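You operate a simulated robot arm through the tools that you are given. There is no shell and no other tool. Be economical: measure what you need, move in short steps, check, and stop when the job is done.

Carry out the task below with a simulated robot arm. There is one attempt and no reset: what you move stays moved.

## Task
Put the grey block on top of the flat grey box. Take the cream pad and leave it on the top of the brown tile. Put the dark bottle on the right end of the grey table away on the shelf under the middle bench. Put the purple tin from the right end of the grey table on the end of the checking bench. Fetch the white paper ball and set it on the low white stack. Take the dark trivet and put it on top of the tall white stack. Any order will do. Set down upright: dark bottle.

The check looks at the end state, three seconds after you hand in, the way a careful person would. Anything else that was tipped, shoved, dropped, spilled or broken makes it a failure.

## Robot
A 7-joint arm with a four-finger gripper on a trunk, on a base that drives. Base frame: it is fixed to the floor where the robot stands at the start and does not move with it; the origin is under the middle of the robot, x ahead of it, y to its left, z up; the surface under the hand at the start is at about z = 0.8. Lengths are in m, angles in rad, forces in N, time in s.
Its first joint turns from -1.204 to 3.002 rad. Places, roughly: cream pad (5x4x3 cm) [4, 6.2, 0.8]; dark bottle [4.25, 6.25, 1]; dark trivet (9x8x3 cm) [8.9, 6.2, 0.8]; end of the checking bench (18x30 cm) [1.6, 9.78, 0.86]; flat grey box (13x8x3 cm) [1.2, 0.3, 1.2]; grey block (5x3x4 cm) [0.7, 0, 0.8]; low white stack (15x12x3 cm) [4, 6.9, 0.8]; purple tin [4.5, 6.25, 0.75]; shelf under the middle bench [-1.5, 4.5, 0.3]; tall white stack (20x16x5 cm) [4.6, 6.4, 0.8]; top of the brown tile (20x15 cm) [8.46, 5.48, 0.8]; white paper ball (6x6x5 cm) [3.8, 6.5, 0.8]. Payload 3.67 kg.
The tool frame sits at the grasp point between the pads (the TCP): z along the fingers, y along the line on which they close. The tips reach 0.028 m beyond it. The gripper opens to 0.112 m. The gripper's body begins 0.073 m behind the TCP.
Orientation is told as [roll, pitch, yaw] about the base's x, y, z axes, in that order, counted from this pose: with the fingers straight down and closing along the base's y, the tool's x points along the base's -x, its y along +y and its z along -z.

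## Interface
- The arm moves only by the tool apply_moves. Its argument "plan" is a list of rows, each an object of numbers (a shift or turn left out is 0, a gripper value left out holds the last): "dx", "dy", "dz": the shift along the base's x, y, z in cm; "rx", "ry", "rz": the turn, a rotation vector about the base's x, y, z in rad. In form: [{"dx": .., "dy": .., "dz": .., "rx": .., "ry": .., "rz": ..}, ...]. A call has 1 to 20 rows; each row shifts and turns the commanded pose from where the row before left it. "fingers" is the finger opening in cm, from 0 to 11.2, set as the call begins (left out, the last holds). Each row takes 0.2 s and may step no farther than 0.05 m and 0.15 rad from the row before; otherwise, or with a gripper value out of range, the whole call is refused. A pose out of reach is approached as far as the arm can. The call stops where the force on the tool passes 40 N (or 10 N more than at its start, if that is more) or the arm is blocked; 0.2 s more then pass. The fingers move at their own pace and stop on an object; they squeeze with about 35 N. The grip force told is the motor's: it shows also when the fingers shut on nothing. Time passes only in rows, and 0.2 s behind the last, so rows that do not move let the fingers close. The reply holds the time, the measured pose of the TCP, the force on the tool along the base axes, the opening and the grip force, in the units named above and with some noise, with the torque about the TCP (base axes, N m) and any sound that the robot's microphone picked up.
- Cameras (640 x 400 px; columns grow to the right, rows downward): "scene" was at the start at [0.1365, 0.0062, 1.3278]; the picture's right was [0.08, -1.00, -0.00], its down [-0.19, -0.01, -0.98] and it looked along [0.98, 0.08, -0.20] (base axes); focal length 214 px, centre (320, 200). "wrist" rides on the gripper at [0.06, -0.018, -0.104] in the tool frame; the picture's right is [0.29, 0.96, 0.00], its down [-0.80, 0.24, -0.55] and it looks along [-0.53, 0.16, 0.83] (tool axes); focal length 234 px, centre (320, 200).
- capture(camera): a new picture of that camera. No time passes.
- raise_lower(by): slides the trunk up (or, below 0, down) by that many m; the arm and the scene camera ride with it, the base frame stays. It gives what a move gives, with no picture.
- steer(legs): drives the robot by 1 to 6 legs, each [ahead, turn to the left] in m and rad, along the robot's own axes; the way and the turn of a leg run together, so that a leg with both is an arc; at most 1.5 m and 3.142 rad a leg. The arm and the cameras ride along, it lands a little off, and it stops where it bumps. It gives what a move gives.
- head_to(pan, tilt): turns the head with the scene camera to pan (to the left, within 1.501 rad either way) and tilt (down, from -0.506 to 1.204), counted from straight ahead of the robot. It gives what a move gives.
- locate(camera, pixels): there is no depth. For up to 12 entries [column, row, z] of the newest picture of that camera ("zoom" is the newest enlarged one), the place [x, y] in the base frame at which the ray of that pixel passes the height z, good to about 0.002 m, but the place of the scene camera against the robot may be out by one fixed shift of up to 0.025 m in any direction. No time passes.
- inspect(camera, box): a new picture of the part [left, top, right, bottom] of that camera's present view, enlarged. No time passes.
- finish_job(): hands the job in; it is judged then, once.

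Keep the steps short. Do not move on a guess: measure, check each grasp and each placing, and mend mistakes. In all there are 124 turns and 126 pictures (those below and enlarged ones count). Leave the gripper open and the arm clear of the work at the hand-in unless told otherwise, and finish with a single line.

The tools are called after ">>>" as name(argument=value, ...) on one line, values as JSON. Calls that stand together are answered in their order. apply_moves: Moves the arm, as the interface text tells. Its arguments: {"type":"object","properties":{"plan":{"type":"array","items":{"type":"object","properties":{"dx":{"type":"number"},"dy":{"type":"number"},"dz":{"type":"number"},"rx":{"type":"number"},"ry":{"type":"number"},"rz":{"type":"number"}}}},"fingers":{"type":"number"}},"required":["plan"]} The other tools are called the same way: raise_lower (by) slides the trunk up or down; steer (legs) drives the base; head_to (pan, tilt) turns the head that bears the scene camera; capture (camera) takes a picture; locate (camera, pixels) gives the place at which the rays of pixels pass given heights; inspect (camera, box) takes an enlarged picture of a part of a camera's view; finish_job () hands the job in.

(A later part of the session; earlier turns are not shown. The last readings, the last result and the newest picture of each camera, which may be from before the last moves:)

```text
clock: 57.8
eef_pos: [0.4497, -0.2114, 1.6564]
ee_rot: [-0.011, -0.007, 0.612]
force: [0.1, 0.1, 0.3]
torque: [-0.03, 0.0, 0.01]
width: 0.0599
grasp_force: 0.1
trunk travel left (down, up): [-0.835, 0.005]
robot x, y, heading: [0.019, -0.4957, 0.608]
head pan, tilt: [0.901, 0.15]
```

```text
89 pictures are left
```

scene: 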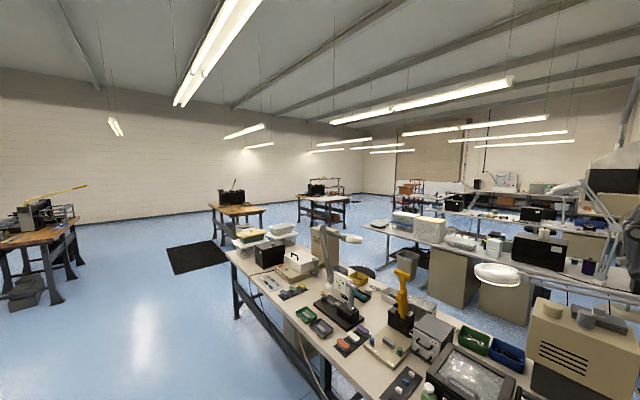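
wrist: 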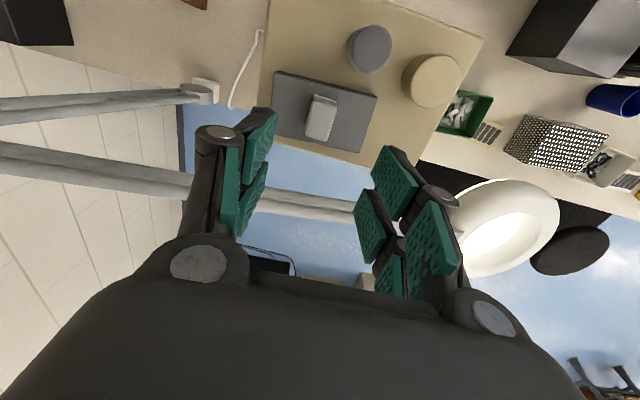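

Map the room: locate floor and table points.

>>> locate(camera="scene", pixels=[[52, 308, 0], [78, 280, 0], [10, 250, 0.85], [216, 243, 0], [262, 236, 0], [237, 210, 0.85], [300, 222, 0], [346, 228, 0], [237, 318, 0], [365, 226, 0.8], [372, 262, 0], [225, 250, 0.8]])

>>> inspect(camera="scene", box=[180, 150, 420, 300])

>>> inspect(camera="scene", box=[360, 150, 640, 325])

```text
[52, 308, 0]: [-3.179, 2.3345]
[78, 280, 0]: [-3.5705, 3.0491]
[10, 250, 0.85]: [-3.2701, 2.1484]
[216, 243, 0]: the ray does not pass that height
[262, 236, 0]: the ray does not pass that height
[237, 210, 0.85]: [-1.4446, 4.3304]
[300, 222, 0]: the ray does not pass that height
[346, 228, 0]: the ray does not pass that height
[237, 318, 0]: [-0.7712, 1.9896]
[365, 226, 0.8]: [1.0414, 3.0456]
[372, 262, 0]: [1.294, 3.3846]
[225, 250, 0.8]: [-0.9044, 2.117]
```

```text
2.67 times, centred on (300, 225) of scene
```

zoom: 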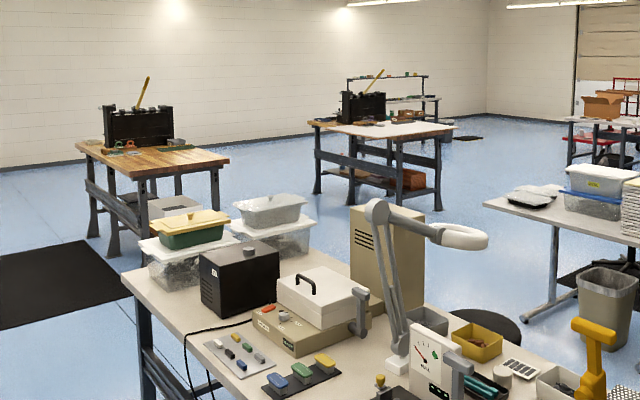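

```text
2.29 times, centred on (500, 238) of scene
```

zoom: 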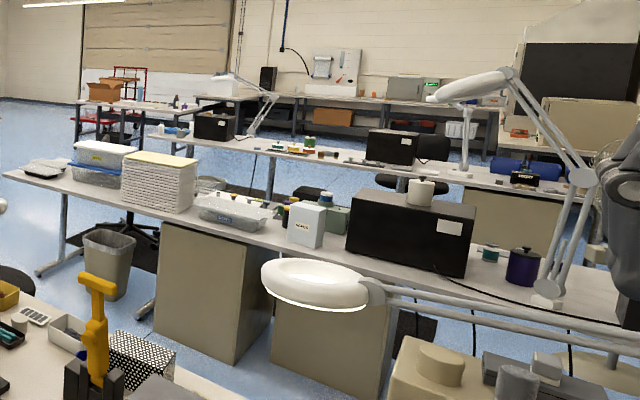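

The grey table is in the distance via the aisle past the bench's left end. Drive parallel to this bench to its left end, then turn to face up the room.

>>> steer(legs=[[0, 1.567], [1.5, 0], [1.5, 0], [0.4, 0], [0, -1.567]])

>>> head_to(pan=0.0, tilt=0.3)

>>> capture(camera="scene")

```text
clock: 82.1
eef_pos: [-1.4966, 2.5998, 1.6588]
ee_rot: [-0.01, -0.004, 0.602]
force: [0.2, -0.3, 0.5]
torque: [-0.01, 0.0, 0.01]
width: 0.0602
grasp_force: 0.0
trunk travel left (down, up): [-0.835, 0.005]
robot x, y, heading: [-1.9284, 2.3153, 0.595]
head pan, tilt: [0.901, 0.15]
```

```text
clock: 83.3
eef_pos: [-1.4959, 2.6007, 1.6583]
ee_rot: [-0.012, -0.006, 0.601]
force: [0.2, 0.0, 0.0]
torque: [-0.03, -0.05, 0.04]
width: 0.0599
grasp_force: 0.1
trunk travel left (down, up): [-0.835, 0.005]
robot x, y, heading: [-1.929, 2.3135, 0.596]
head pan, tilt: [0.0, 0.3]
```

```text
86 pictures are left
```

scene: 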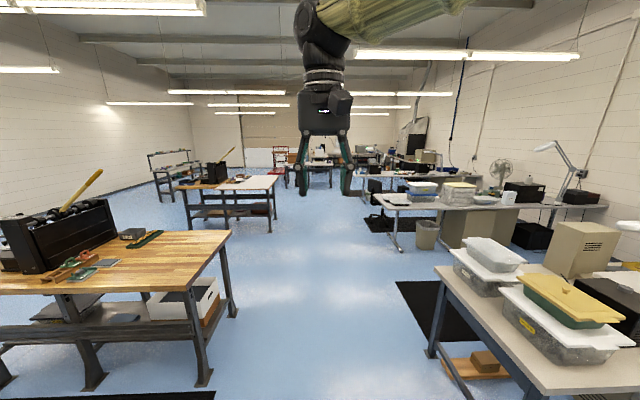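

The aisle ahead is clear; the middle bench is at the left. Drive forward 4.2 m.

>>> steer(legs=[[1.5, 0], [1.5, 0], [1.2, 0]])

>>> capture(camera="scene")

```text
clock: 103.5
eef_pos: [1.9207, 5.05, 1.6576]
ee_rot: [-0.011, -0.005, 0.649]
force: [-0.1, 0.0, -0.2]
torque: [0.03, 0.01, 0.0]
width: 0.0597
grasp_force: 0.0
trunk travel left (down, up): [-0.835, 0.005]
robot x, y, heading: [1.5008, 4.747, 0.638]
head pan, tilt: [0.0, 0.3]
```

```text
85 pictures are left
```

scene: 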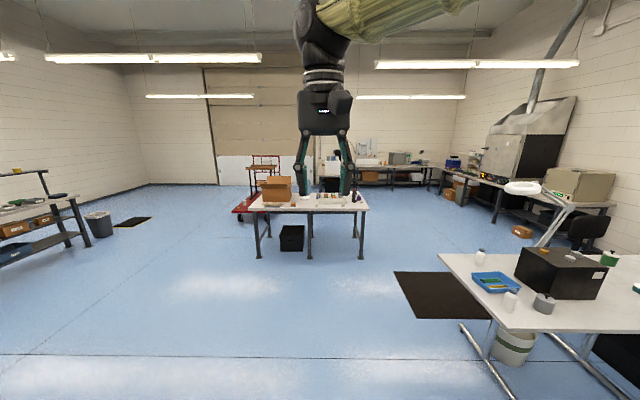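

The grey table is ahead. Locate its front edge.

>>> inspect(camera="scene", box=[230, 150, 390, 250])

>>> locate(camera="scene", pixels=[[248, 209, 0.8], [368, 209, 0.8], [258, 258, 0], [362, 258, 0], [364, 195, 0.8]])

```text
4.00 times, centred on (310, 200) of scene
```

zoom: 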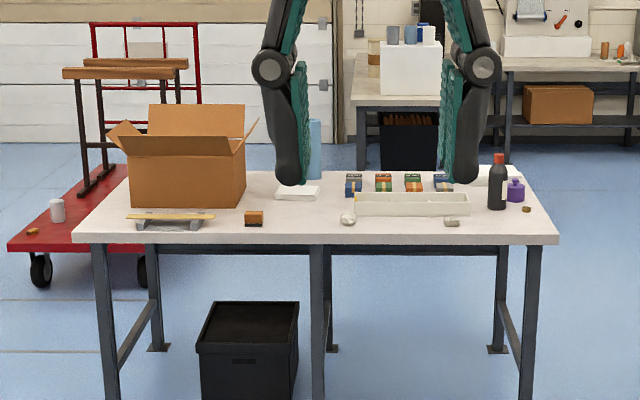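

```text
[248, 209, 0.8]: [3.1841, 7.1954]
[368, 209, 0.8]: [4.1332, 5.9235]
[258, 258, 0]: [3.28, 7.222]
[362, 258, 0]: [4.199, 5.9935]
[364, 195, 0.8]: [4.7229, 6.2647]
```

Front edge is 2.8 m ahead. Drive 2.4 m, then look down at the table.

>>> steer(legs=[[1.5, 0], [0.85, 0]])

>>> head_to(pan=0.0, tilt=0.75)

>>> capture(camera="scene")

>>> capture(camera="wrist")

```text
clock: 115.0
eef_pos: [3.7958, 6.4544, 1.6572]
ee_rot: [-0.014, -0.006, 0.652]
force: [0.2, -0.3, -1.2]
torque: [-0.02, -0.01, 0.04]
width: 0.0599
grasp_force: 0.1
trunk travel left (down, up): [-0.835, 0.005]
robot x, y, heading: [3.3806, 6.1436, 0.648]
head pan, tilt: [0.0, 0.3]
```

```text
clock: 115.9
eef_pos: [3.795, 6.4524, 1.6579]
ee_rot: [-0.011, -0.005, 0.651]
force: [-0.3, -0.1, -0.4]
torque: [0.0, -0.01, 0.0]
width: 0.06
grasp_force: 0.0
trunk travel left (down, up): [-0.835, 0.005]
robot x, y, heading: [3.3797, 6.1495, 0.652]
head pan, tilt: [0.0, 0.75]
```

```text
83 pictures are left
```

scene: 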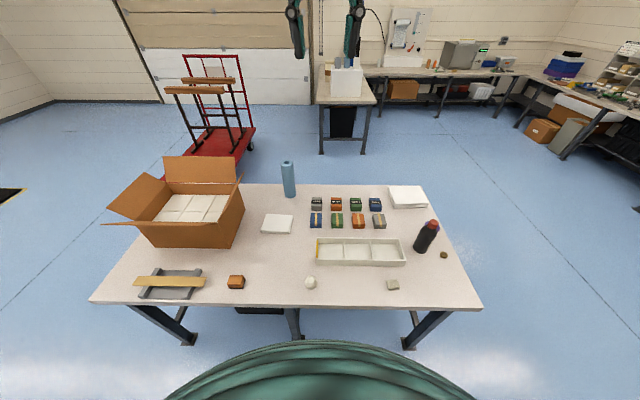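

```text
82 pictures are left
```

wrist: 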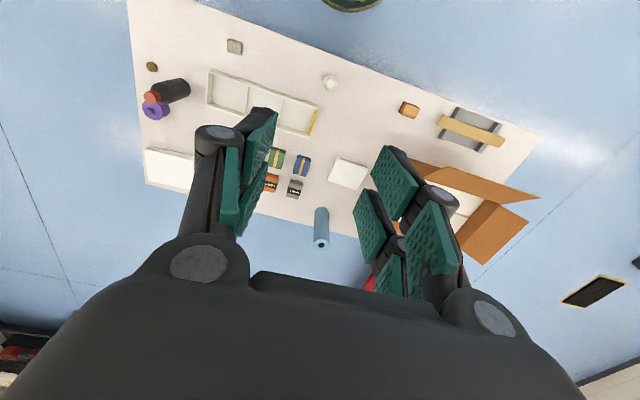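

Clear view. Zoom the wrist picture and locate ball, stacks, pad, bottle and tin.

>>> inspect(camera="wrist", box=[120, 20, 376, 200])

>>> inspect(camera="scene", box=[250, 170, 490, 320])

>>> locate(camera="wrist", pixels=[[330, 82, 0.825], [337, 158, 0.83], [371, 166, 0.83], [359, 189, 0.83], [327, 181, 0.83], [235, 47, 0.83], [146, 148, 0.85], [193, 162, 0.85], [146, 182, 0.85], [156, 110, 0.85], [410, 109, 0.83], [320, 242, 0.95]])

```text
2.22 times, centred on (248, 110) of wrist
```

zoom: 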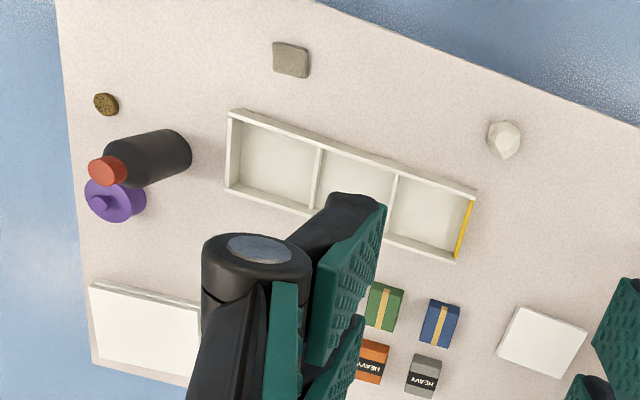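

```text
2.67 times, centred on (370, 245) of scene
```

zoom: 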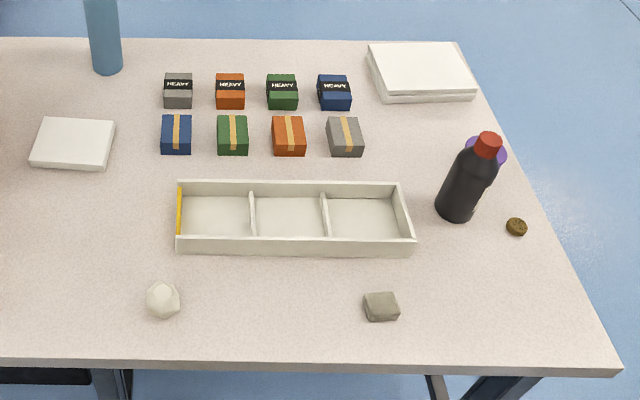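

```text
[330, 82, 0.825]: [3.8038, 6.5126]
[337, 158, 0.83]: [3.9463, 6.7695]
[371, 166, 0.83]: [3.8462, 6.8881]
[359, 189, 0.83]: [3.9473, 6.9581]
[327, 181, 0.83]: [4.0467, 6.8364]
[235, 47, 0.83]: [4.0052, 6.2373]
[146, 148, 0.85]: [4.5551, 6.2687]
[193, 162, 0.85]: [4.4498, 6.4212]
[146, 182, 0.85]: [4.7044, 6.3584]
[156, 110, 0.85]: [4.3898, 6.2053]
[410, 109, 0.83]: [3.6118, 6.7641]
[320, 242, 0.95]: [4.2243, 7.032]
```

Ball ≈ (3.804, 6.513); low stack centre ≈ (3.947, 6.863). Move above the ball, open, and lower the trunk 0.6.

>>> apply_moves(plan=[{"dx": 0.9, "dy": 3}, {"dy": 3}, {}, {}], fingers=10)

>>> raise_lower(by=-0.66)

>>> capture(camera="wrist")

>>> capture(camera="scene")

```text
clock: 116.9
eef_pos: [3.8031, 6.5155, 1.6594]
ee_rot: [-0.012, -0.007, 0.653]
force: [-0.4, -0.2, -0.8]
torque: [0.02, -0.03, 0.01]
width: 0.0999
grasp_force: 0.1
trunk travel left (down, up): [-0.835, 0.005]
robot x, y, heading: [3.3783, 6.1492, 0.644]
head pan, tilt: [0.0, 0.75]
```

```text
refused: -0.66 is not a number from -0.4 to 0.4
```

```text
79 pictures are left
```

wrist: 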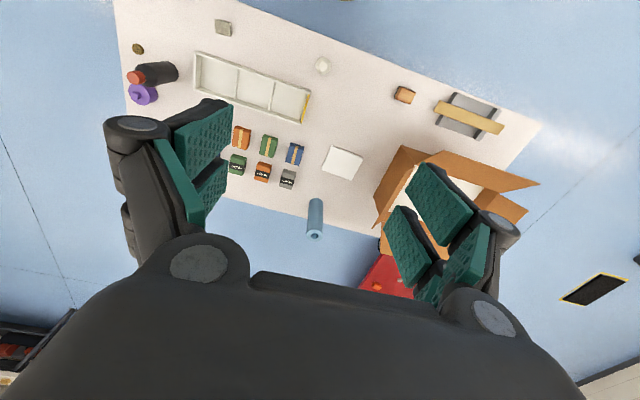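

```text
78 pictures are left
```

scene: 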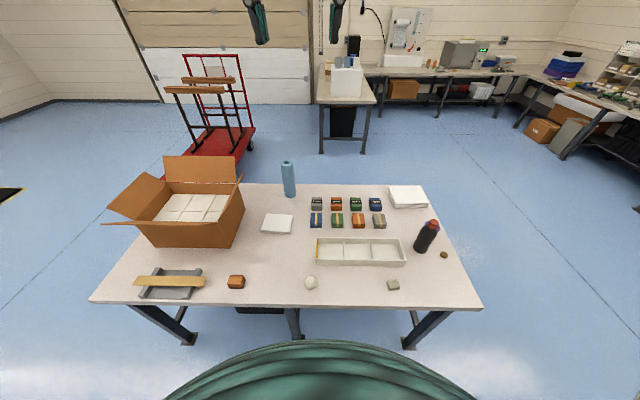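

Trunk moves are limited to 0.4 per call; lower in two steps.

>>> raise_lower(by=-0.4)

>>> raise_lower(by=-0.3)

>>> capture(camera="wrist")

```text
clock: 120.7
eef_pos: [3.804, 6.5132, 1.2586]
ee_rot: [-0.012, -0.006, 0.653]
force: [-0.5, 0.0, 0.7]
torque: [0.03, 0.0, -0.01]
width: 0.1002
grasp_force: 0.0
trunk travel left (down, up): [-0.435, 0.405]
robot x, y, heading: [3.3809, 6.1487, 0.647]
head pan, tilt: [0.0, 0.75]
```

```text
clock: 123.7
eef_pos: [3.8043, 6.5126, 0.958]
ee_rot: [-0.009, -0.006, 0.652]
force: [0.7, 0.3, -0.3]
torque: [0.01, -0.04, -0.02]
width: 0.1
grasp_force: 0.1
trunk travel left (down, up): [-0.135, 0.705]
robot x, y, heading: [3.3782, 6.1505, 0.643]
head pan, tilt: [0.0, 0.75]
```

```text
77 pictures are left
```

wrist: 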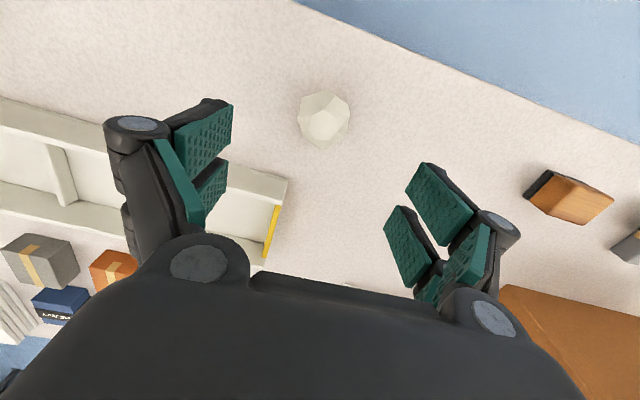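

>>> locate(camera="wrist", pixels=[[323, 118, 0.825], [300, 110, 0.825], [349, 122, 0.825], [288, 180, 0.83], [287, 180, 0.82]])

```text
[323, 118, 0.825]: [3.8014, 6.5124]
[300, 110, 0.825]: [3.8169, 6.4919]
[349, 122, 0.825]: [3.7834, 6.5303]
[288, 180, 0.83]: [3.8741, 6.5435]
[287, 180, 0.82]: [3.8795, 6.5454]
```

Centred. Lower 12 cm and close.

>>> raise_lower(by=-0.125)

>>> apply_moves(plan=[{}, {}, {}, {}], fingers=0)

>>> raise_lower(by=0.2)

>>> capture(camera="wrist")

```text
clock: 125.3
eef_pos: [3.8041, 6.5124, 0.8324]
ee_rot: [-0.009, -0.004, 0.653]
force: [-0.2, 0.3, 0.8]
torque: [0.03, -0.01, 0.03]
width: 0.1002
grasp_force: 0.1
trunk travel left (down, up): [-0.01, 0.83]
robot x, y, heading: [3.3778, 6.1455, 0.649]
head pan, tilt: [0.0, 0.75]
```

```text
clock: 126.3
eef_pos: [3.8049, 6.513, 0.834]
ee_rot: [-0.008, -0.005, 0.653]
force: [-1.7, -0.2, 1.1]
torque: [-0.02, 0.0, 0.03]
width: 0.0529
grasp_force: 35.1
trunk travel left (down, up): [-0.01, 0.83]
robot x, y, heading: [3.3773, 6.1489, 0.642]
head pan, tilt: [0.0, 0.75]
```

```text
clock: 128.4
eef_pos: [3.8038, 6.513, 1.0326]
ee_rot: [-0.011, -0.007, 0.653]
force: [-0.1, 0.6, -1.1]
torque: [0.06, 0.0, -0.02]
width: 0.0525
grasp_force: 35.3
trunk travel left (down, up): [-0.21, 0.63]
robot x, y, heading: [3.3732, 6.1504, 0.645]
head pan, tilt: [0.0, 0.75]
```

```text
76 pictures are left
```

wrist: 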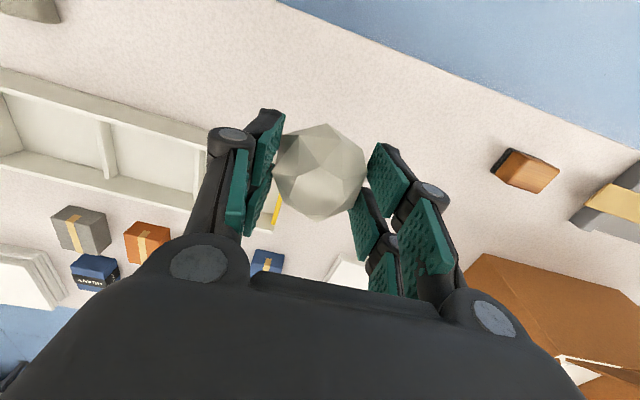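

Ball held. Raise slightly and move over the low stack.

>>> raise_lower(by=0.15)

>>> apply_moves(plan=[{"dx": 1.43, "dy": 3.5}, {"dx": 1.43, "dy": 3.5}, {"dx": 1.43, "dy": 3.5}, {"dx": 1.43, "dy": 3.5}, {"dx": 1.43, "dy": 3.5}, {"dx": 1.43, "dy": 3.5}, {"dx": 1.43, "dy": 3.5}, {"dx": 1.43, "dy": 3.5}, {"dx": 1.43, "dy": 3.5}, {"dx": 1.43, "dy": 3.5}, {}, {}])

>>> capture(camera="wrist")

>>> capture(camera="scene")

```text
clock: 130.2
eef_pos: [3.8055, 6.5129, 1.1826]
ee_rot: [-0.011, -0.006, 0.652]
force: [0.0, -0.7, 0.1]
torque: [0.02, 0.01, 0.03]
width: 0.0526
grasp_force: 35.0
trunk travel left (down, up): [-0.36, 0.48]
robot x, y, heading: [3.3777, 6.1445, 0.649]
head pan, tilt: [0.0, 0.75]
```

```text
clock: 133.0
eef_pos: [3.953, 6.7959, 1.186]
ee_rot: [0.019, 0.003, 0.619]
force: [0.0, 0.3, -0.6]
torque: [-0.02, 0.05, 0.02]
width: 0.0523
grasp_force: 36.0
out of reach, approached as far as the arm can: row 9, 10
trunk travel left (down, up): [-0.36, 0.48]
robot x, y, heading: [3.3782, 6.1473, 0.648]
head pan, tilt: [0.0, 0.75]
stopped in row 12: the arm was blocked; the commanded pose is now the measured one
```

```text
75 pictures are left
```

wrist: 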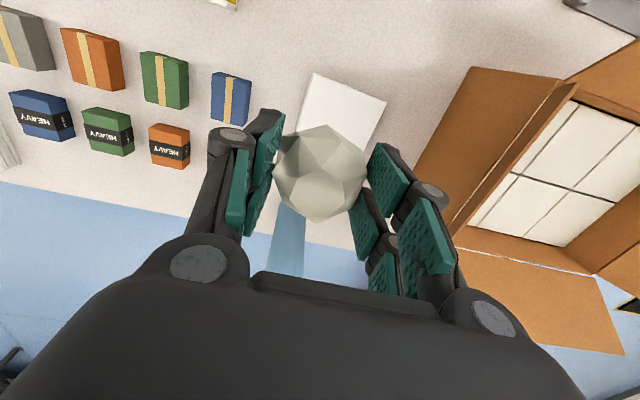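

```text
74 pictures are left
```

scene: 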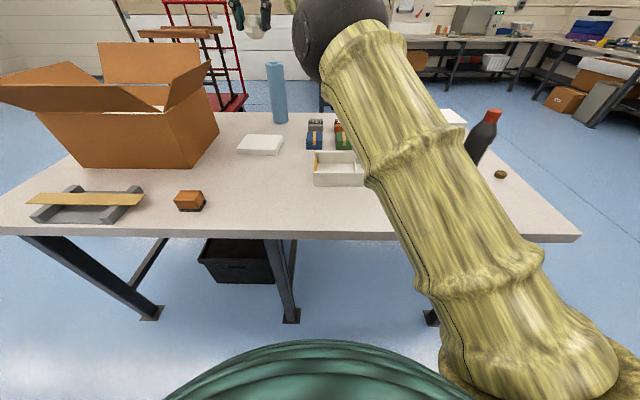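

Out of arm reach by 7 cm. Drive forward 0.09, then shift the hand back to the stack centre.

>>> steer(legs=[[0.09, 0]])

>>> apply_moves(plan=[{"dx": -2.5, "dy": 0.5, "rx": -0.019, "rz": 0.03}, {"dx": -2.5, "dy": 0.5}, {"dx": -2.5, "dy": 0.7}, {}, {}])

>>> capture(camera="wrist")

```text
clock: 134.1
eef_pos: [4.0244, 6.8504, 1.1857]
ee_rot: [0.018, 0.004, 0.62]
force: [1.0, 0.8, 0.4]
torque: [-0.04, 0.05, -0.04]
width: 0.0525
grasp_force: 34.4
trunk travel left (down, up): [-0.36, 0.48]
robot x, y, heading: [3.4529, 6.2017, 0.644]
head pan, tilt: [0.0, 0.75]
```

```text
clock: 135.5
eef_pos: [4.0099, 6.8599, 1.1191]
ee_rot: [0.039, 0.125, 0.608]
force: [0.2, -0.3, -0.3]
torque: [0.01, 0.04, 0.0]
width: 0.0523
grasp_force: 35.5
trunk travel left (down, up): [-0.36, 0.48]
robot x, y, heading: [3.4499, 6.2012, 0.648]
head pan, tilt: [0.0, 0.75]
stopped in row 5: the arm was blocked; the commanded pose is now the measured one
```

```text
73 pictures are left
```

wrist: 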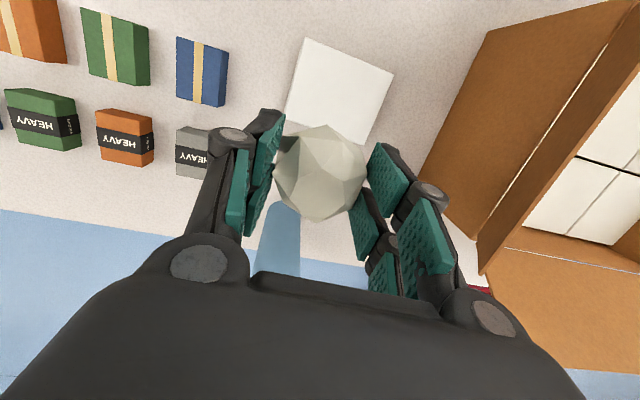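

The arm strains to the left. Bring the hand back to the robot's centre line, level it, then turn the robot toward the stack.

>>> apply_moves(plan=[{"dx": -1.03, "dy": -3.7, "dz": 1}, {"dx": -1.03, "dy": -3.7, "dz": 1}, {"dx": -1.03, "dy": -3.7, "dz": 1}, {"dx": -1.03, "dy": -3.7, "dz": 1}, {"dx": -1.03, "dy": -3.7, "dz": 1, "rx": 0.02, "ry": -0.06}, {"dx": -1.03, "dy": -3.7, "dz": 1, "rx": 0.02, "ry": -0.06}, {"dx": -1.03, "dy": -3.7, "dz": 1}, {"dx": -1.03, "dy": -3.7, "dz": 1, "rz": 0.04}, {}, {}])

>>> steer(legs=[[0, 0.28]])

>>> capture(camera="scene")

```text
clock: 137.7
eef_pos: [3.9237, 6.5669, 1.2013]
ee_rot: [-0.001, -0.001, 0.649]
force: [-0.3, 1.4, 0.2]
torque: [0.01, -0.01, -0.01]
width: 0.052
grasp_force: 34.3
trunk travel left (down, up): [-0.36, 0.48]
robot x, y, heading: [3.4489, 6.2039, 0.648]
head pan, tilt: [0.0, 0.75]
```

```text
clock: 139.0
eef_pos: [3.8059, 6.6816, 1.2015]
ee_rot: [-0.002, 0.0, 0.926]
force: [0.3, -0.2, 1.4]
torque: [0.0, -0.01, 0.02]
width: 0.052
grasp_force: 35.3
trunk travel left (down, up): [-0.36, 0.48]
robot x, y, heading: [3.4502, 6.2001, 0.921]
head pan, tilt: [0.0, 0.75]
```

```text
72 pictures are left
```

scene: 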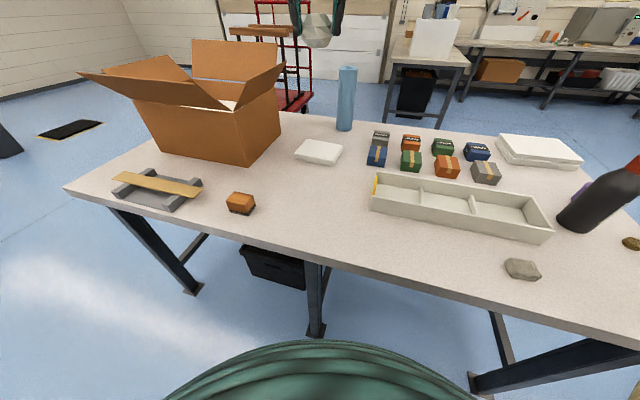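

Level and aimed. Move forward over the stack.

>>> apply_moves(plan=[{"dx": 2.35, "dy": 3.02}, {"dx": 2.35, "dy": 3.02}, {"dx": 2.35, "dy": 3.02}, {"dx": 2.35, "dy": 3.02}, {"dx": 2.35, "dy": 3.02}, {"dx": 2.35, "dy": 3.02}, {}, {}])

>>> raise_lower(by=-0.15)

>>> capture(camera="wrist")

>>> capture(camera="scene")

```text
clock: 140.8
eef_pos: [3.9492, 6.8629, 1.2013]
ee_rot: [-0.001, 0.0, 0.925]
force: [0.1, -0.1, -0.3]
torque: [-0.04, 0.03, 0.01]
width: 0.0522
grasp_force: 35.1
trunk travel left (down, up): [-0.36, 0.48]
robot x, y, heading: [3.4455, 6.2089, 0.922]
head pan, tilt: [0.0, 0.75]
```

```text
clock: 142.6
eef_pos: [3.9489, 6.8633, 1.0523]
ee_rot: [-0.001, -0.001, 0.926]
force: [-0.5, -1.8, -0.1]
torque: [-0.02, -0.02, 0.0]
width: 0.0519
grasp_force: 34.3
trunk travel left (down, up): [-0.21, 0.63]
robot x, y, heading: [3.4492, 6.2015, 0.922]
head pan, tilt: [0.0, 0.75]
```

```text
71 pictures are left
```

wrist: 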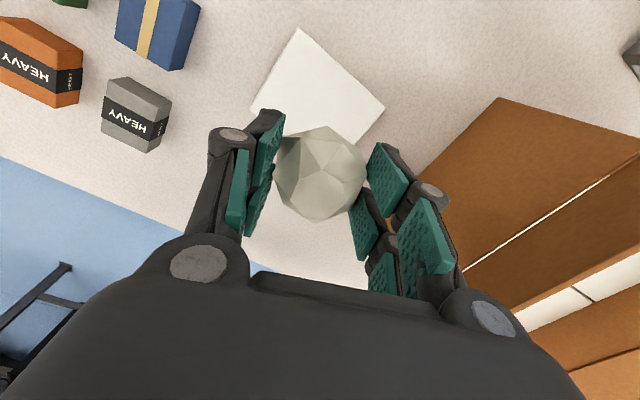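

```text
70 pictures are left
```

scene: 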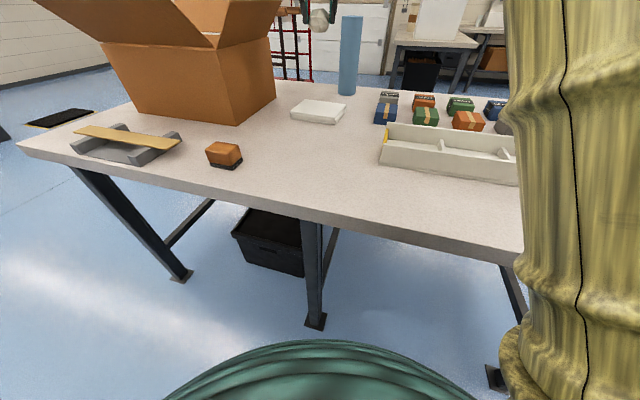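

>>> locate(camera="wrist", pixels=[[298, 28, 0.83], [384, 105, 0.83], [250, 106, 0.83], [430, 175, 1.0], [430, 175, 0.9], [498, 98, 1.0], [498, 98, 0.9]])

>>> head_to(pan=0.15, tilt=0.4)

>>> inspect(camera="scene", box=[220, 60, 460, 210])

```text
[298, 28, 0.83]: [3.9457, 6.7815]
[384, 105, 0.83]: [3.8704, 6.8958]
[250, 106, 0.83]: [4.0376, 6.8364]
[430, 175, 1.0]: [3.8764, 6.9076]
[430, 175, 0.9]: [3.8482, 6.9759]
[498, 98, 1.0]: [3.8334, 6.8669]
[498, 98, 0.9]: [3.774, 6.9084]
```

```text
clock: 143.4
eef_pos: [3.9478, 6.8634, 1.0514]
ee_rot: [-0.003, -0.002, 0.925]
force: [0.0, 0.1, -0.2]
torque: [-0.01, 0.0, -0.03]
width: 0.0523
grasp_force: 35.1
trunk travel left (down, up): [-0.21, 0.63]
robot x, y, heading: [3.4515, 6.2005, 0.922]
head pan, tilt: [0.15, 0.4]
```

```text
2.67 times, centred on (340, 135) of scene
```

zoom: 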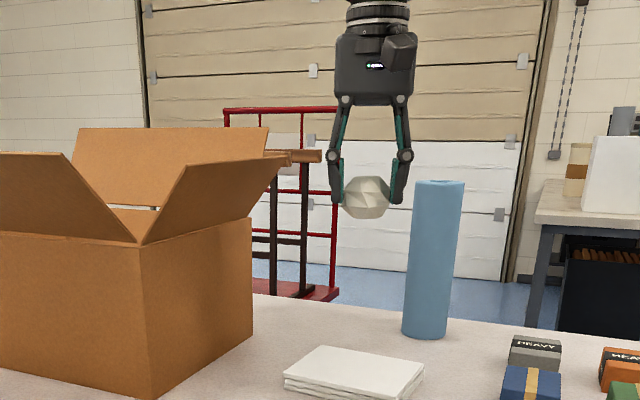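

Clear of the flap and bottle. Lower to just above the stack, then touch down gently.

>>> raise_lower(by=-0.16)

>>> apply_moves(plan=[{"dx": 0.4, "dz": -0.8}, {"dz": -0.5}, {"dz": -0.4}, {"dz": -0.3}, {"dz": -0.3}, {"dz": -0.3}, {"dz": -0.3}, {}])

>>> inspect(camera="scene", box=[220, 60, 460, 210])

```text
clock: 145.2
eef_pos: [3.949, 6.8619, 0.8935]
ee_rot: [-0.003, 0.001, 0.925]
force: [0.0, 0.0, -1.3]
torque: [0.0, 0.01, -0.04]
width: 0.0521
grasp_force: 34.7
trunk travel left (down, up): [-0.05, 0.79]
robot x, y, heading: [3.4476, 6.2001, 0.916]
head pan, tilt: [0.15, 0.4]
```

```text
clock: 147.0
eef_pos: [3.952, 6.8625, 0.8625]
ee_rot: [-0.004, 0.0, 0.926]
force: [0.0, 0.3, -0.2]
torque: [-0.01, -0.01, 0.0]
width: 0.0521
grasp_force: 35.5
trunk travel left (down, up): [-0.05, 0.79]
robot x, y, heading: [3.4475, 6.2011, 0.917]
head pan, tilt: [0.15, 0.4]
```

```text
2.67 times, centred on (340, 135) of scene
```

zoom: 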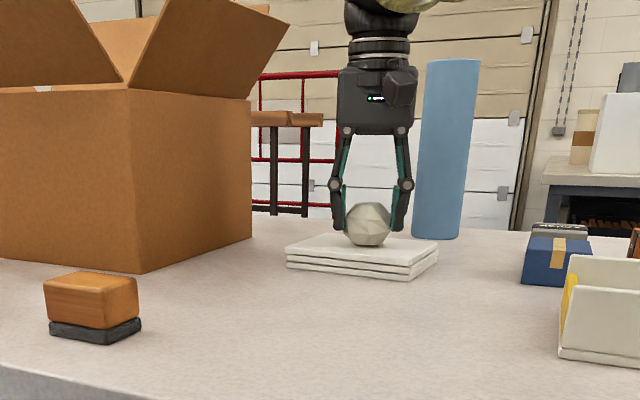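

>>> apply_moves(plan=[{"dz": -0.2}, {"dz": -0.2}, {"dz": -0.2}, {"dz": -0.2}, {}])

```text
clock: 148.2
eef_pos: [3.95, 6.8625, 0.8574]
ee_rot: [-0.002, -0.006, 0.925]
force: [2.2, 1.2, 34.6]
torque: [0.42, -0.02, -0.01]
width: 0.0527
grasp_force: 34.8
trunk travel left (down, up): [-0.05, 0.79]
robot x, y, heading: [3.4526, 6.2034, 0.925]
head pan, tilt: [0.15, 0.4]
```

Contact. Ease up a hair, open, and rise.

>>> apply_moves(plan=[{"dz": 0.1}, {}])

>>> apply_moves(plan=[{}, {}], fingers=7.5)

>>> raise_lower(by=0.25)

>>> capture(camera="wrist")

>>> capture(camera="scene")

```text
clock: 148.8
eef_pos: [3.9515, 6.8608, 0.8581]
ee_rot: [-0.003, -0.002, 0.925]
force: [0.7, -1.2, 29.9]
torque: [0.28, 0.07, 0.02]
width: 0.0526
grasp_force: 34.2
trunk travel left (down, up): [-0.05, 0.79]
robot x, y, heading: [3.4515, 6.2031, 0.92]
head pan, tilt: [0.15, 0.4]
```

```text
clock: 149.4
eef_pos: [3.9521, 6.8626, 0.8552]
ee_rot: [-0.003, 0.0, 0.926]
force: [-0.5, -0.5, -0.1]
torque: [0.02, -0.02, -0.01]
width: 0.075
grasp_force: 0.1
trunk travel left (down, up): [-0.05, 0.79]
robot x, y, heading: [3.4554, 6.198, 0.919]
head pan, tilt: [0.15, 0.4]
```

```text
clock: 152.0
eef_pos: [3.952, 6.8635, 1.1055]
ee_rot: [-0.001, 0.0, 0.926]
force: [-0.7, -0.1, 0.1]
torque: [0.03, 0.0, -0.01]
width: 0.0752
grasp_force: 0.2
trunk travel left (down, up): [-0.3, 0.54]
robot x, y, heading: [3.4486, 6.204, 0.921]
head pan, tilt: [0.15, 0.4]
```

```text
67 pictures are left
```

wrist: 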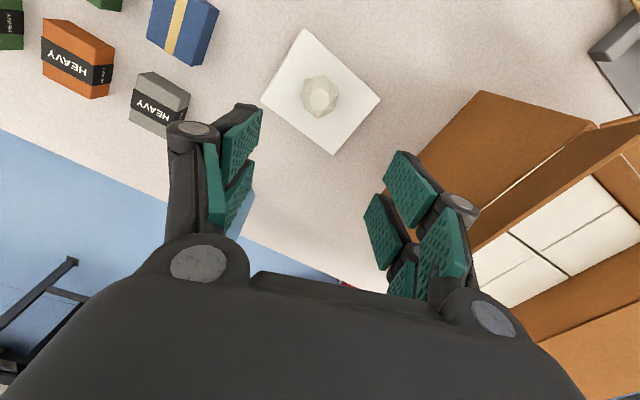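

```text
66 pictures are left
```

scene: 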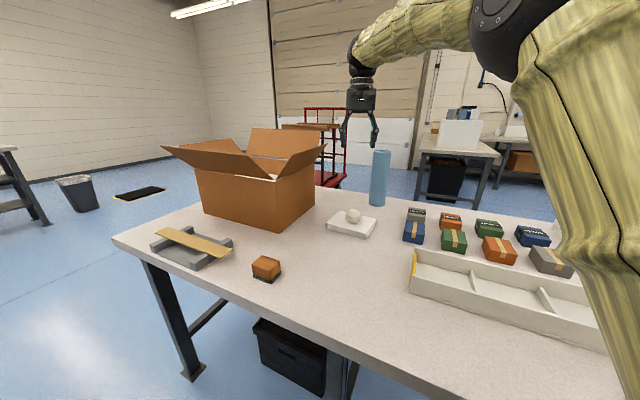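

Ball rests on the low stack. Retract, turn to face the cream pad at (4.005, 6.237).

>>> apply_moves(plan=[{"dx": -2.2, "dy": -2.9}, {"dx": -2.2, "dy": -2.9}, {"dx": -2.2, "dy": -2.9}, {"dx": -2.2, "dy": -2.9}, {"dx": -2.2, "dy": -2.9}, {"dx": -2.2, "dy": -2.9}, {"dx": -2.2, "dy": -2.9}, {}, {}])

>>> steer(legs=[[0, -0.854]])

>>> capture(camera="wrist")

```text
clock: 154.0
eef_pos: [3.7982, 6.6593, 1.1057]
ee_rot: [-0.002, 0.0, 0.924]
force: [0.4, -0.1, 0.1]
torque: [-0.06, 0.0, 0.05]
width: 0.0751
grasp_force: 0.0
trunk travel left (down, up): [-0.3, 0.54]
robot x, y, heading: [3.4491, 6.1989, 0.918]
head pan, tilt: [0.15, 0.4]
```

```text
clock: 156.6
eef_pos: [4.0235, 6.2353, 1.106]
ee_rot: [-0.002, 0.0, 0.062]
force: [-1.0, 0.4, -0.4]
torque: [0.02, 0.0, 0.02]
width: 0.0751
grasp_force: 0.1
trunk travel left (down, up): [-0.3, 0.54]
robot x, y, heading: [3.4543, 6.2011, 0.062]
head pan, tilt: [0.15, 0.4]
```

```text
65 pictures are left
```

wrist: 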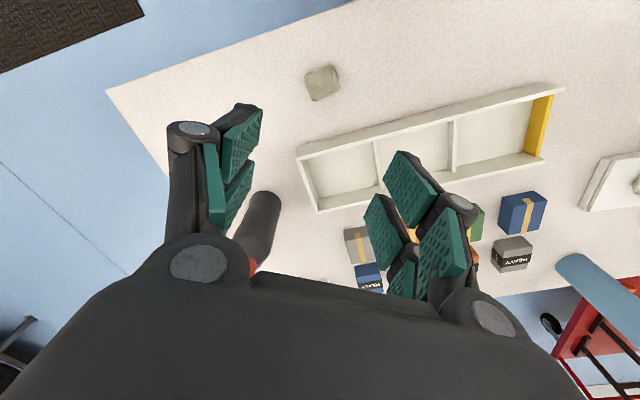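

Pad at (322,83). Zoom and measure its corners, and the tray's and bottle's proximity.

>>> inspect(camera="wrist", box=[240, 40, 400, 140])

>>> locate(camera="wrist", pixels=[[306, 73, 0.825], [333, 66, 0.825], [340, 92, 0.82], [314, 100, 0.82], [322, 83, 0.825], [296, 150, 0.83], [318, 211, 0.83], [268, 195, 0.85]])

```text
4.00 times, centred on (320, 90) of wrist
```

zoom: 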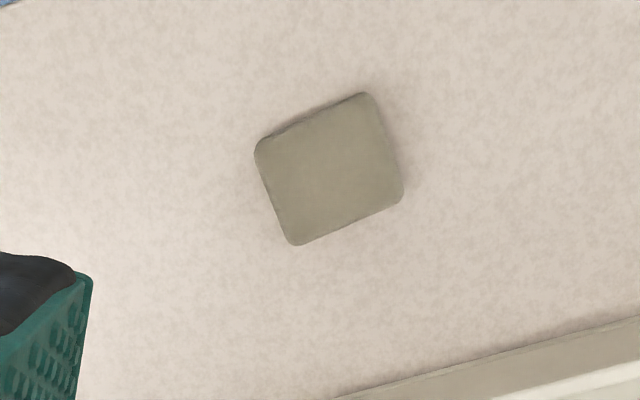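

```text
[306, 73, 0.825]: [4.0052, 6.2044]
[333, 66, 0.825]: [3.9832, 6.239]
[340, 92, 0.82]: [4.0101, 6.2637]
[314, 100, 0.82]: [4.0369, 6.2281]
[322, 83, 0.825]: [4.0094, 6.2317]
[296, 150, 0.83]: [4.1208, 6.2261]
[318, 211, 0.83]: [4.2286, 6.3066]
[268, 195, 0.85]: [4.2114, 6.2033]
```

Pad centre (4.009, 6.234), edge at ~124°. Turn +0.55, centre, and lower.

>>> apply_moves(plan=[{"dx": -0.7, "rz": 0.14}, {"dx": -0.7, "rz": 0.14}, {"rz": 0.14}, {"rz": 0.13}, {}, {}])

>>> raise_lower(by=-0.19)

>>> capture(camera="wrist")

```text
clock: 158.0
eef_pos: [4.0095, 6.2363, 1.1058]
ee_rot: [-0.003, 0.001, 0.613]
force: [-0.7, -0.3, 0.4]
torque: [-0.01, 0.0, -0.06]
width: 0.0751
grasp_force: 0.2
trunk travel left (down, up): [-0.3, 0.54]
robot x, y, heading: [3.4535, 6.2042, 0.057]
head pan, tilt: [0.15, 0.4]
```

```text
clock: 160.1
eef_pos: [4.0096, 6.2361, 0.9154]
ee_rot: [-0.001, -0.001, 0.613]
force: [-0.5, 0.0, -0.3]
torque: [-0.04, 0.02, 0.01]
width: 0.0748
grasp_force: 0.0
trunk travel left (down, up): [-0.11, 0.73]
robot x, y, heading: [3.4484, 6.2056, 0.062]
head pan, tilt: [0.15, 0.4]
```

```text
63 pictures are left
```

wrist: 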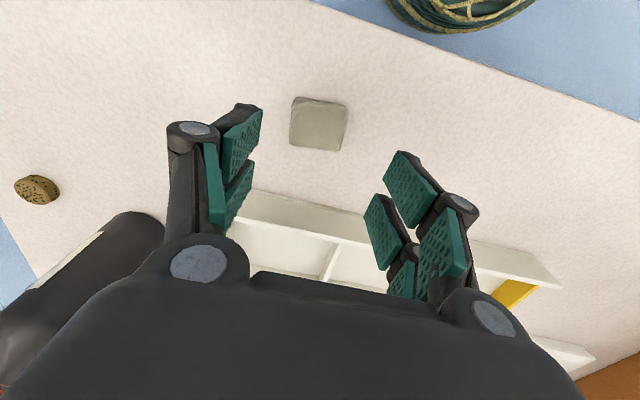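

>>> locate(camera="wrist", pixels=[[294, 97, 0.825], [348, 105, 0.825], [341, 150, 0.825], [290, 143, 0.825]])

```text
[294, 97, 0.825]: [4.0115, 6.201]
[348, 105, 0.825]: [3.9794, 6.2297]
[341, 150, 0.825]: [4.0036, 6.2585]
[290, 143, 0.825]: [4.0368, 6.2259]
```

Turn +0.2 more, shift 0.7 cm, lower and grip.

>>> apply_moves(plan=[{"dx": -0.1, "dy": -0.7, "rz": 0.1}, {"rz": 0.1}, {}, {}])

>>> raise_lower(by=-0.083)

>>> apply_moves(plan=[{}, {}, {}, {}], fingers=0)

>>> raise_lower(by=0.35)

>>> capture(camera="wrist")

```text
clock: 161.1
eef_pos: [4.0096, 6.2291, 0.9145]
ee_rot: [-0.002, -0.001, 0.814]
force: [0.0, -0.3, 0.5]
torque: [0.01, -0.03, 0.01]
width: 0.0749
grasp_force: 0.1
trunk travel left (down, up): [-0.11, 0.73]
robot x, y, heading: [3.4523, 6.2031, 0.057]
head pan, tilt: [0.15, 0.4]
```

```text
clock: 162.3
eef_pos: [4.0077, 6.2287, 0.8327]
ee_rot: [-0.001, -0.002, 0.812]
force: [0.5, 0.8, 0.0]
torque: [-0.02, -0.02, -0.01]
width: 0.0748
grasp_force: 0.0
trunk travel left (down, up): [-0.027, 0.813]
robot x, y, heading: [3.4495, 6.2001, 0.061]
head pan, tilt: [0.15, 0.4]
```

```text
clock: 163.3
eef_pos: [4.0095, 6.2298, 0.8325]
ee_rot: [-0.001, -0.001, 0.812]
force: [0.2, 0.8, 3.1]
torque: [0.05, -0.03, -0.07]
width: 0.0492
grasp_force: 35.6
trunk travel left (down, up): [-0.027, 0.813]
robot x, y, heading: [3.446, 6.2027, 0.055]
head pan, tilt: [0.15, 0.4]
```

```text
clock: 166.7
eef_pos: [4.0101, 6.2284, 1.1831]
ee_rot: [-0.002, -0.001, 0.811]
force: [-0.3, 1.3, 0.0]
torque: [0.01, -0.03, 0.0]
width: 0.0492
grasp_force: 35.1
trunk travel left (down, up): [-0.377, 0.463]
robot x, y, heading: [3.4494, 6.2049, 0.06]
head pan, tilt: [0.15, 0.4]
```

```text
62 pictures are left
```

wrist: 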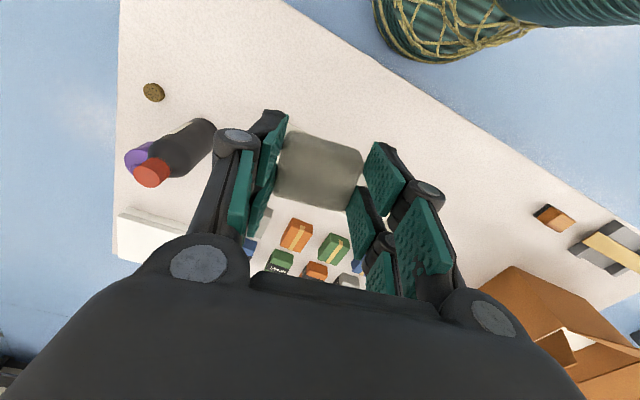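

Pad gripped (4.9 cm). Raise the trunk, back off, and drive along the lane right of the table, then turn up the room and look.

>>> raise_lower(by=0.3)

>>> steer(legs=[[-0.17, 0], [0, -0.99], [1.1, 0], [1.0, 0], [0, 1.57]])

>>> head_to(pan=-0.35, tilt=0.35)

>>> capture(camera="scene")

```text
clock: 169.7
eef_pos: [4.0098, 6.2296, 1.4821]
ee_rot: [-0.002, 0.0, 0.809]
force: [0.1, 0.2, 0.8]
torque: [0.03, 0.0, 0.0]
width: 0.0488
grasp_force: 34.8
trunk travel left (down, up): [-0.677, 0.163]
robot x, y, heading: [3.4501, 6.2007, 0.059]
head pan, tilt: [0.15, 0.4]
```

```text
clock: 187.5
eef_pos: [4.9862, 4.8269, 1.482]
ee_rot: [-0.001, 0.0, 1.374]
force: [0.7, 0.6, -0.3]
torque: [0.0, 0.01, -0.01]
width: 0.0489
grasp_force: 35.1
trunk travel left (down, up): [-0.677, 0.163]
robot x, y, heading: [4.5278, 4.5076, 0.627]
head pan, tilt: [0.15, 0.4]
```

```text
clock: 188.4
eef_pos: [4.9857, 4.8261, 1.4817]
ee_rot: [-0.002, 0.001, 1.372]
force: [0.3, 0.0, -0.6]
torque: [0.0, 0.0, 0.0]
width: 0.0487
grasp_force: 35.1
trunk travel left (down, up): [-0.677, 0.163]
robot x, y, heading: [4.5268, 4.5074, 0.623]
head pan, tilt: [-0.351, 0.351]
```

```text
61 pictures are left
```

scene: 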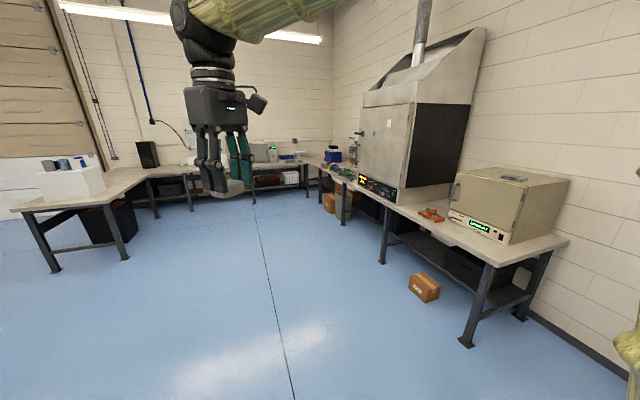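

Open floor ahead. Locate the right bench edge and zoom on the corner.

>>> inspect(camera="scene", box=[240, 130, 400, 230])

>>> locate(camera="scene", pixels=[[497, 265, 0.8], [400, 209, 0.8], [330, 172, 0.8], [260, 173, 0.8], [425, 300, 0], [330, 212, 0], [120, 200, 0.8]])

```text
4.00 times, centred on (320, 180) of scene
```

zoom: 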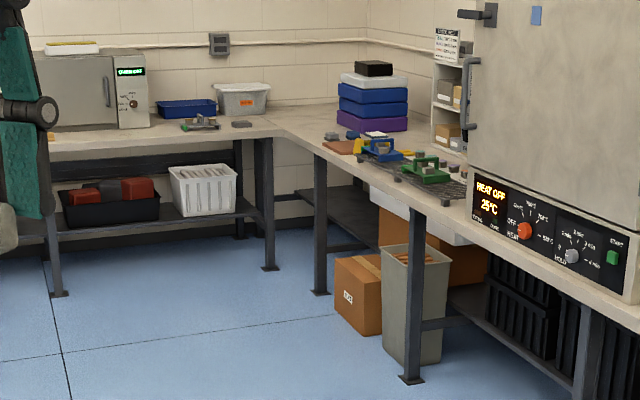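

```text
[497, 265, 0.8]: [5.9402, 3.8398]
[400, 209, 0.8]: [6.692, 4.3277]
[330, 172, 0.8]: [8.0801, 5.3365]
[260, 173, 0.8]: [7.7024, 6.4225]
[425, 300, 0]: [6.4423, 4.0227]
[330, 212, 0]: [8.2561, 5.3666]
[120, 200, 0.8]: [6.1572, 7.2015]
```

Bench edge is at the expected place. Drive to the inner corner area and turn to face the right bench.

>>> steer(legs=[[0, -0.2], [1.5, 0], [1.5, 0], [0.65, 0], [0, -1.354]])

>>> head_to(pan=0.2, tilt=0.6)

>>> capture(camera="scene")

>>> capture(camera="wrist")

```text
clock: 210.2
eef_pos: [8.1807, 5.5775, 1.4825]
ee_rot: [-0.001, -0.002, -0.165]
force: [-1.2, -0.5, -1.0]
torque: [0.02, -0.01, 0.01]
width: 0.049
grasp_force: 35.5
trunk travel left (down, up): [-0.677, 0.163]
robot x, y, heading: [7.8439, 6.0287, -0.919]
head pan, tilt: [-0.351, 0.351]
```

```text
clock: 211.1
eef_pos: [8.1807, 5.5792, 1.4821]
ee_rot: [-0.003, 0.0, -0.163]
force: [-0.2, -0.3, 0.3]
torque: [0.02, -0.02, -0.02]
width: 0.0491
grasp_force: 35.2
trunk travel left (down, up): [-0.677, 0.163]
robot x, y, heading: [7.848, 6.0276, -0.915]
head pan, tilt: [0.201, 0.6]
```

```text
59 pictures are left
```

scene: 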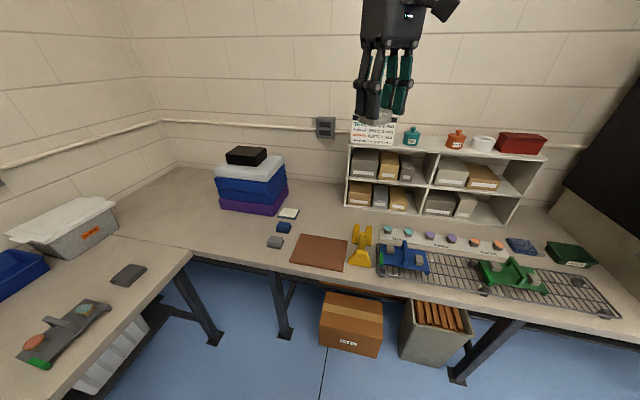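

```text
58 pictures are left
```

wrist: 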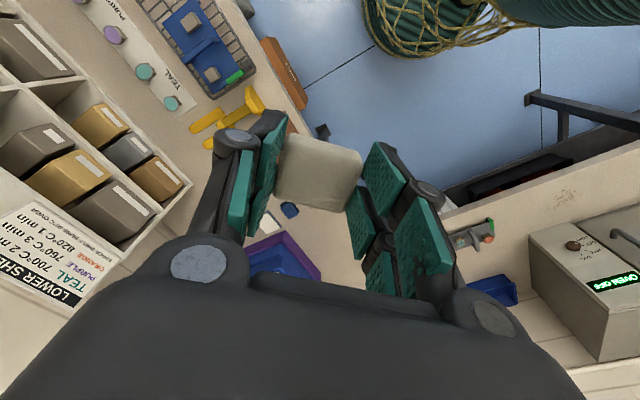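

The brown tile is at (320,252); the dark trivet at (128,275). Locate both.

>>> inspect(camera="scene", box=[80, 190, 400, 390])

>>> locate(camera="scene", pixels=[[303, 234, 0.81], [348, 238, 0.81], [343, 272, 0.81], [290, 264, 0.81], [128, 275, 0.82], [190, 255, 0.8]])

```text
2.00 times, centred on (240, 290) of scene
```

zoom: 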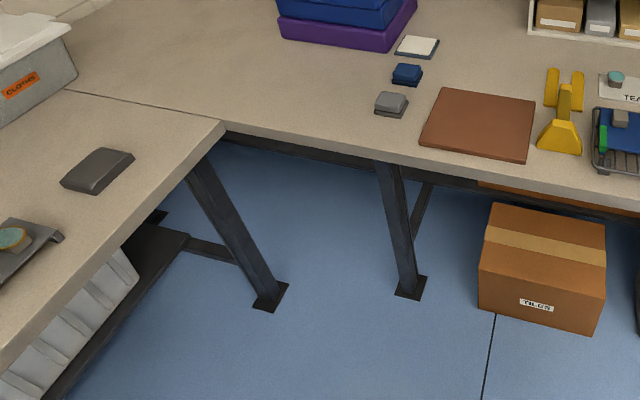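

```text
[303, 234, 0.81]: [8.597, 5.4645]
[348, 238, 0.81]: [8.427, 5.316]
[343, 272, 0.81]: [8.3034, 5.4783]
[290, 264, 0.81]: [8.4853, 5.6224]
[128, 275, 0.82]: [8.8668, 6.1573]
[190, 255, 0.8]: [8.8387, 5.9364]
```

Tile centre ≈ (8.453, 5.470). Turn toward it, move the hand forward and square it to the tile.

>>> steer(legs=[[0, 0.17]])

>>> apply_moves(plan=[{"dx": 2.7, "dy": -2.5, "rz": -0.122}, {"dx": 2.7, "dy": -2.5, "rz": -0.122}, {"dx": 2.7, "dy": -2.5, "rz": -0.122}, {"dx": 2.7, "dy": -2.5, "rz": -0.122}, {"dx": 2.7, "dy": -2.5, "rz": -0.122}, {"dx": 2.7, "dy": -2.5, "rz": -0.122}, {"dx": 2.7, "dy": -2.5, "rz": -0.122}, {}, {}])

>>> raise_lower(by=-0.4)

>>> capture(camera="wrist")

```text
clock: 212.2
eef_pos: [8.2527, 5.6433, 1.482]
ee_rot: [-0.001, 0.0, 0.007]
force: [-0.4, 0.2, -0.3]
torque: [-0.02, 0.03, -0.01]
width: 0.0488
grasp_force: 35.5
trunk travel left (down, up): [-0.677, 0.163]
robot x, y, heading: [7.8464, 6.0274, -0.743]
head pan, tilt: [0.201, 0.6]
```

```text
clock: 214.2
eef_pos: [8.4427, 5.4665, 1.4815]
ee_rot: [-0.001, -0.001, -0.846]
force: [-0.5, 0.4, -0.8]
torque: [0.01, 0.01, 0.01]
width: 0.049
grasp_force: 34.9
trunk travel left (down, up): [-0.677, 0.163]
robot x, y, heading: [7.8437, 6.0268, -0.743]
head pan, tilt: [0.201, 0.6]
```

```text
clock: 218.0
eef_pos: [8.4414, 5.4667, 1.0829]
ee_rot: [-0.001, -0.002, -0.844]
force: [-0.6, 0.4, 0.0]
torque: [0.03, -0.01, 0.01]
width: 0.0487
grasp_force: 34.8
trunk travel left (down, up): [-0.277, 0.563]
robot x, y, heading: [7.8433, 6.0261, -0.745]
head pan, tilt: [0.201, 0.6]
```

```text
56 pictures are left
```

wrist: 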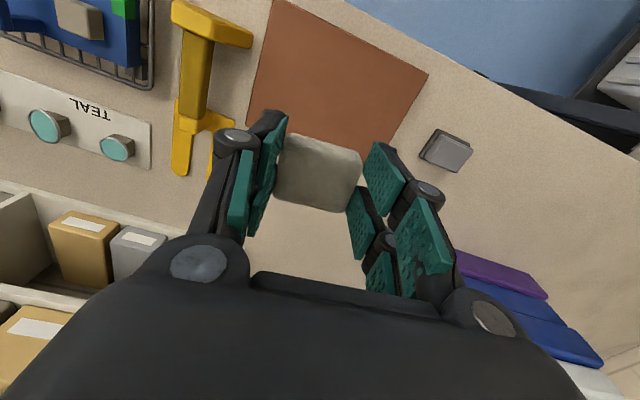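

>>> locate(camera="wrist", pixels=[[275, 1, 0.81], [427, 76, 0.81], [247, 112, 0.81], [388, 158, 0.81], [210, 170, 0.9], [240, 45, 0.9], [425, 145, 0.83]])

```text
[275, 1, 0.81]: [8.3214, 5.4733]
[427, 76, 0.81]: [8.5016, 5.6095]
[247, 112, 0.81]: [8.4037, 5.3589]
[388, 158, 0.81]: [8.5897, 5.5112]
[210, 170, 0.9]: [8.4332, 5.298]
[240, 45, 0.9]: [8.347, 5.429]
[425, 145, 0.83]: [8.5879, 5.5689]
```

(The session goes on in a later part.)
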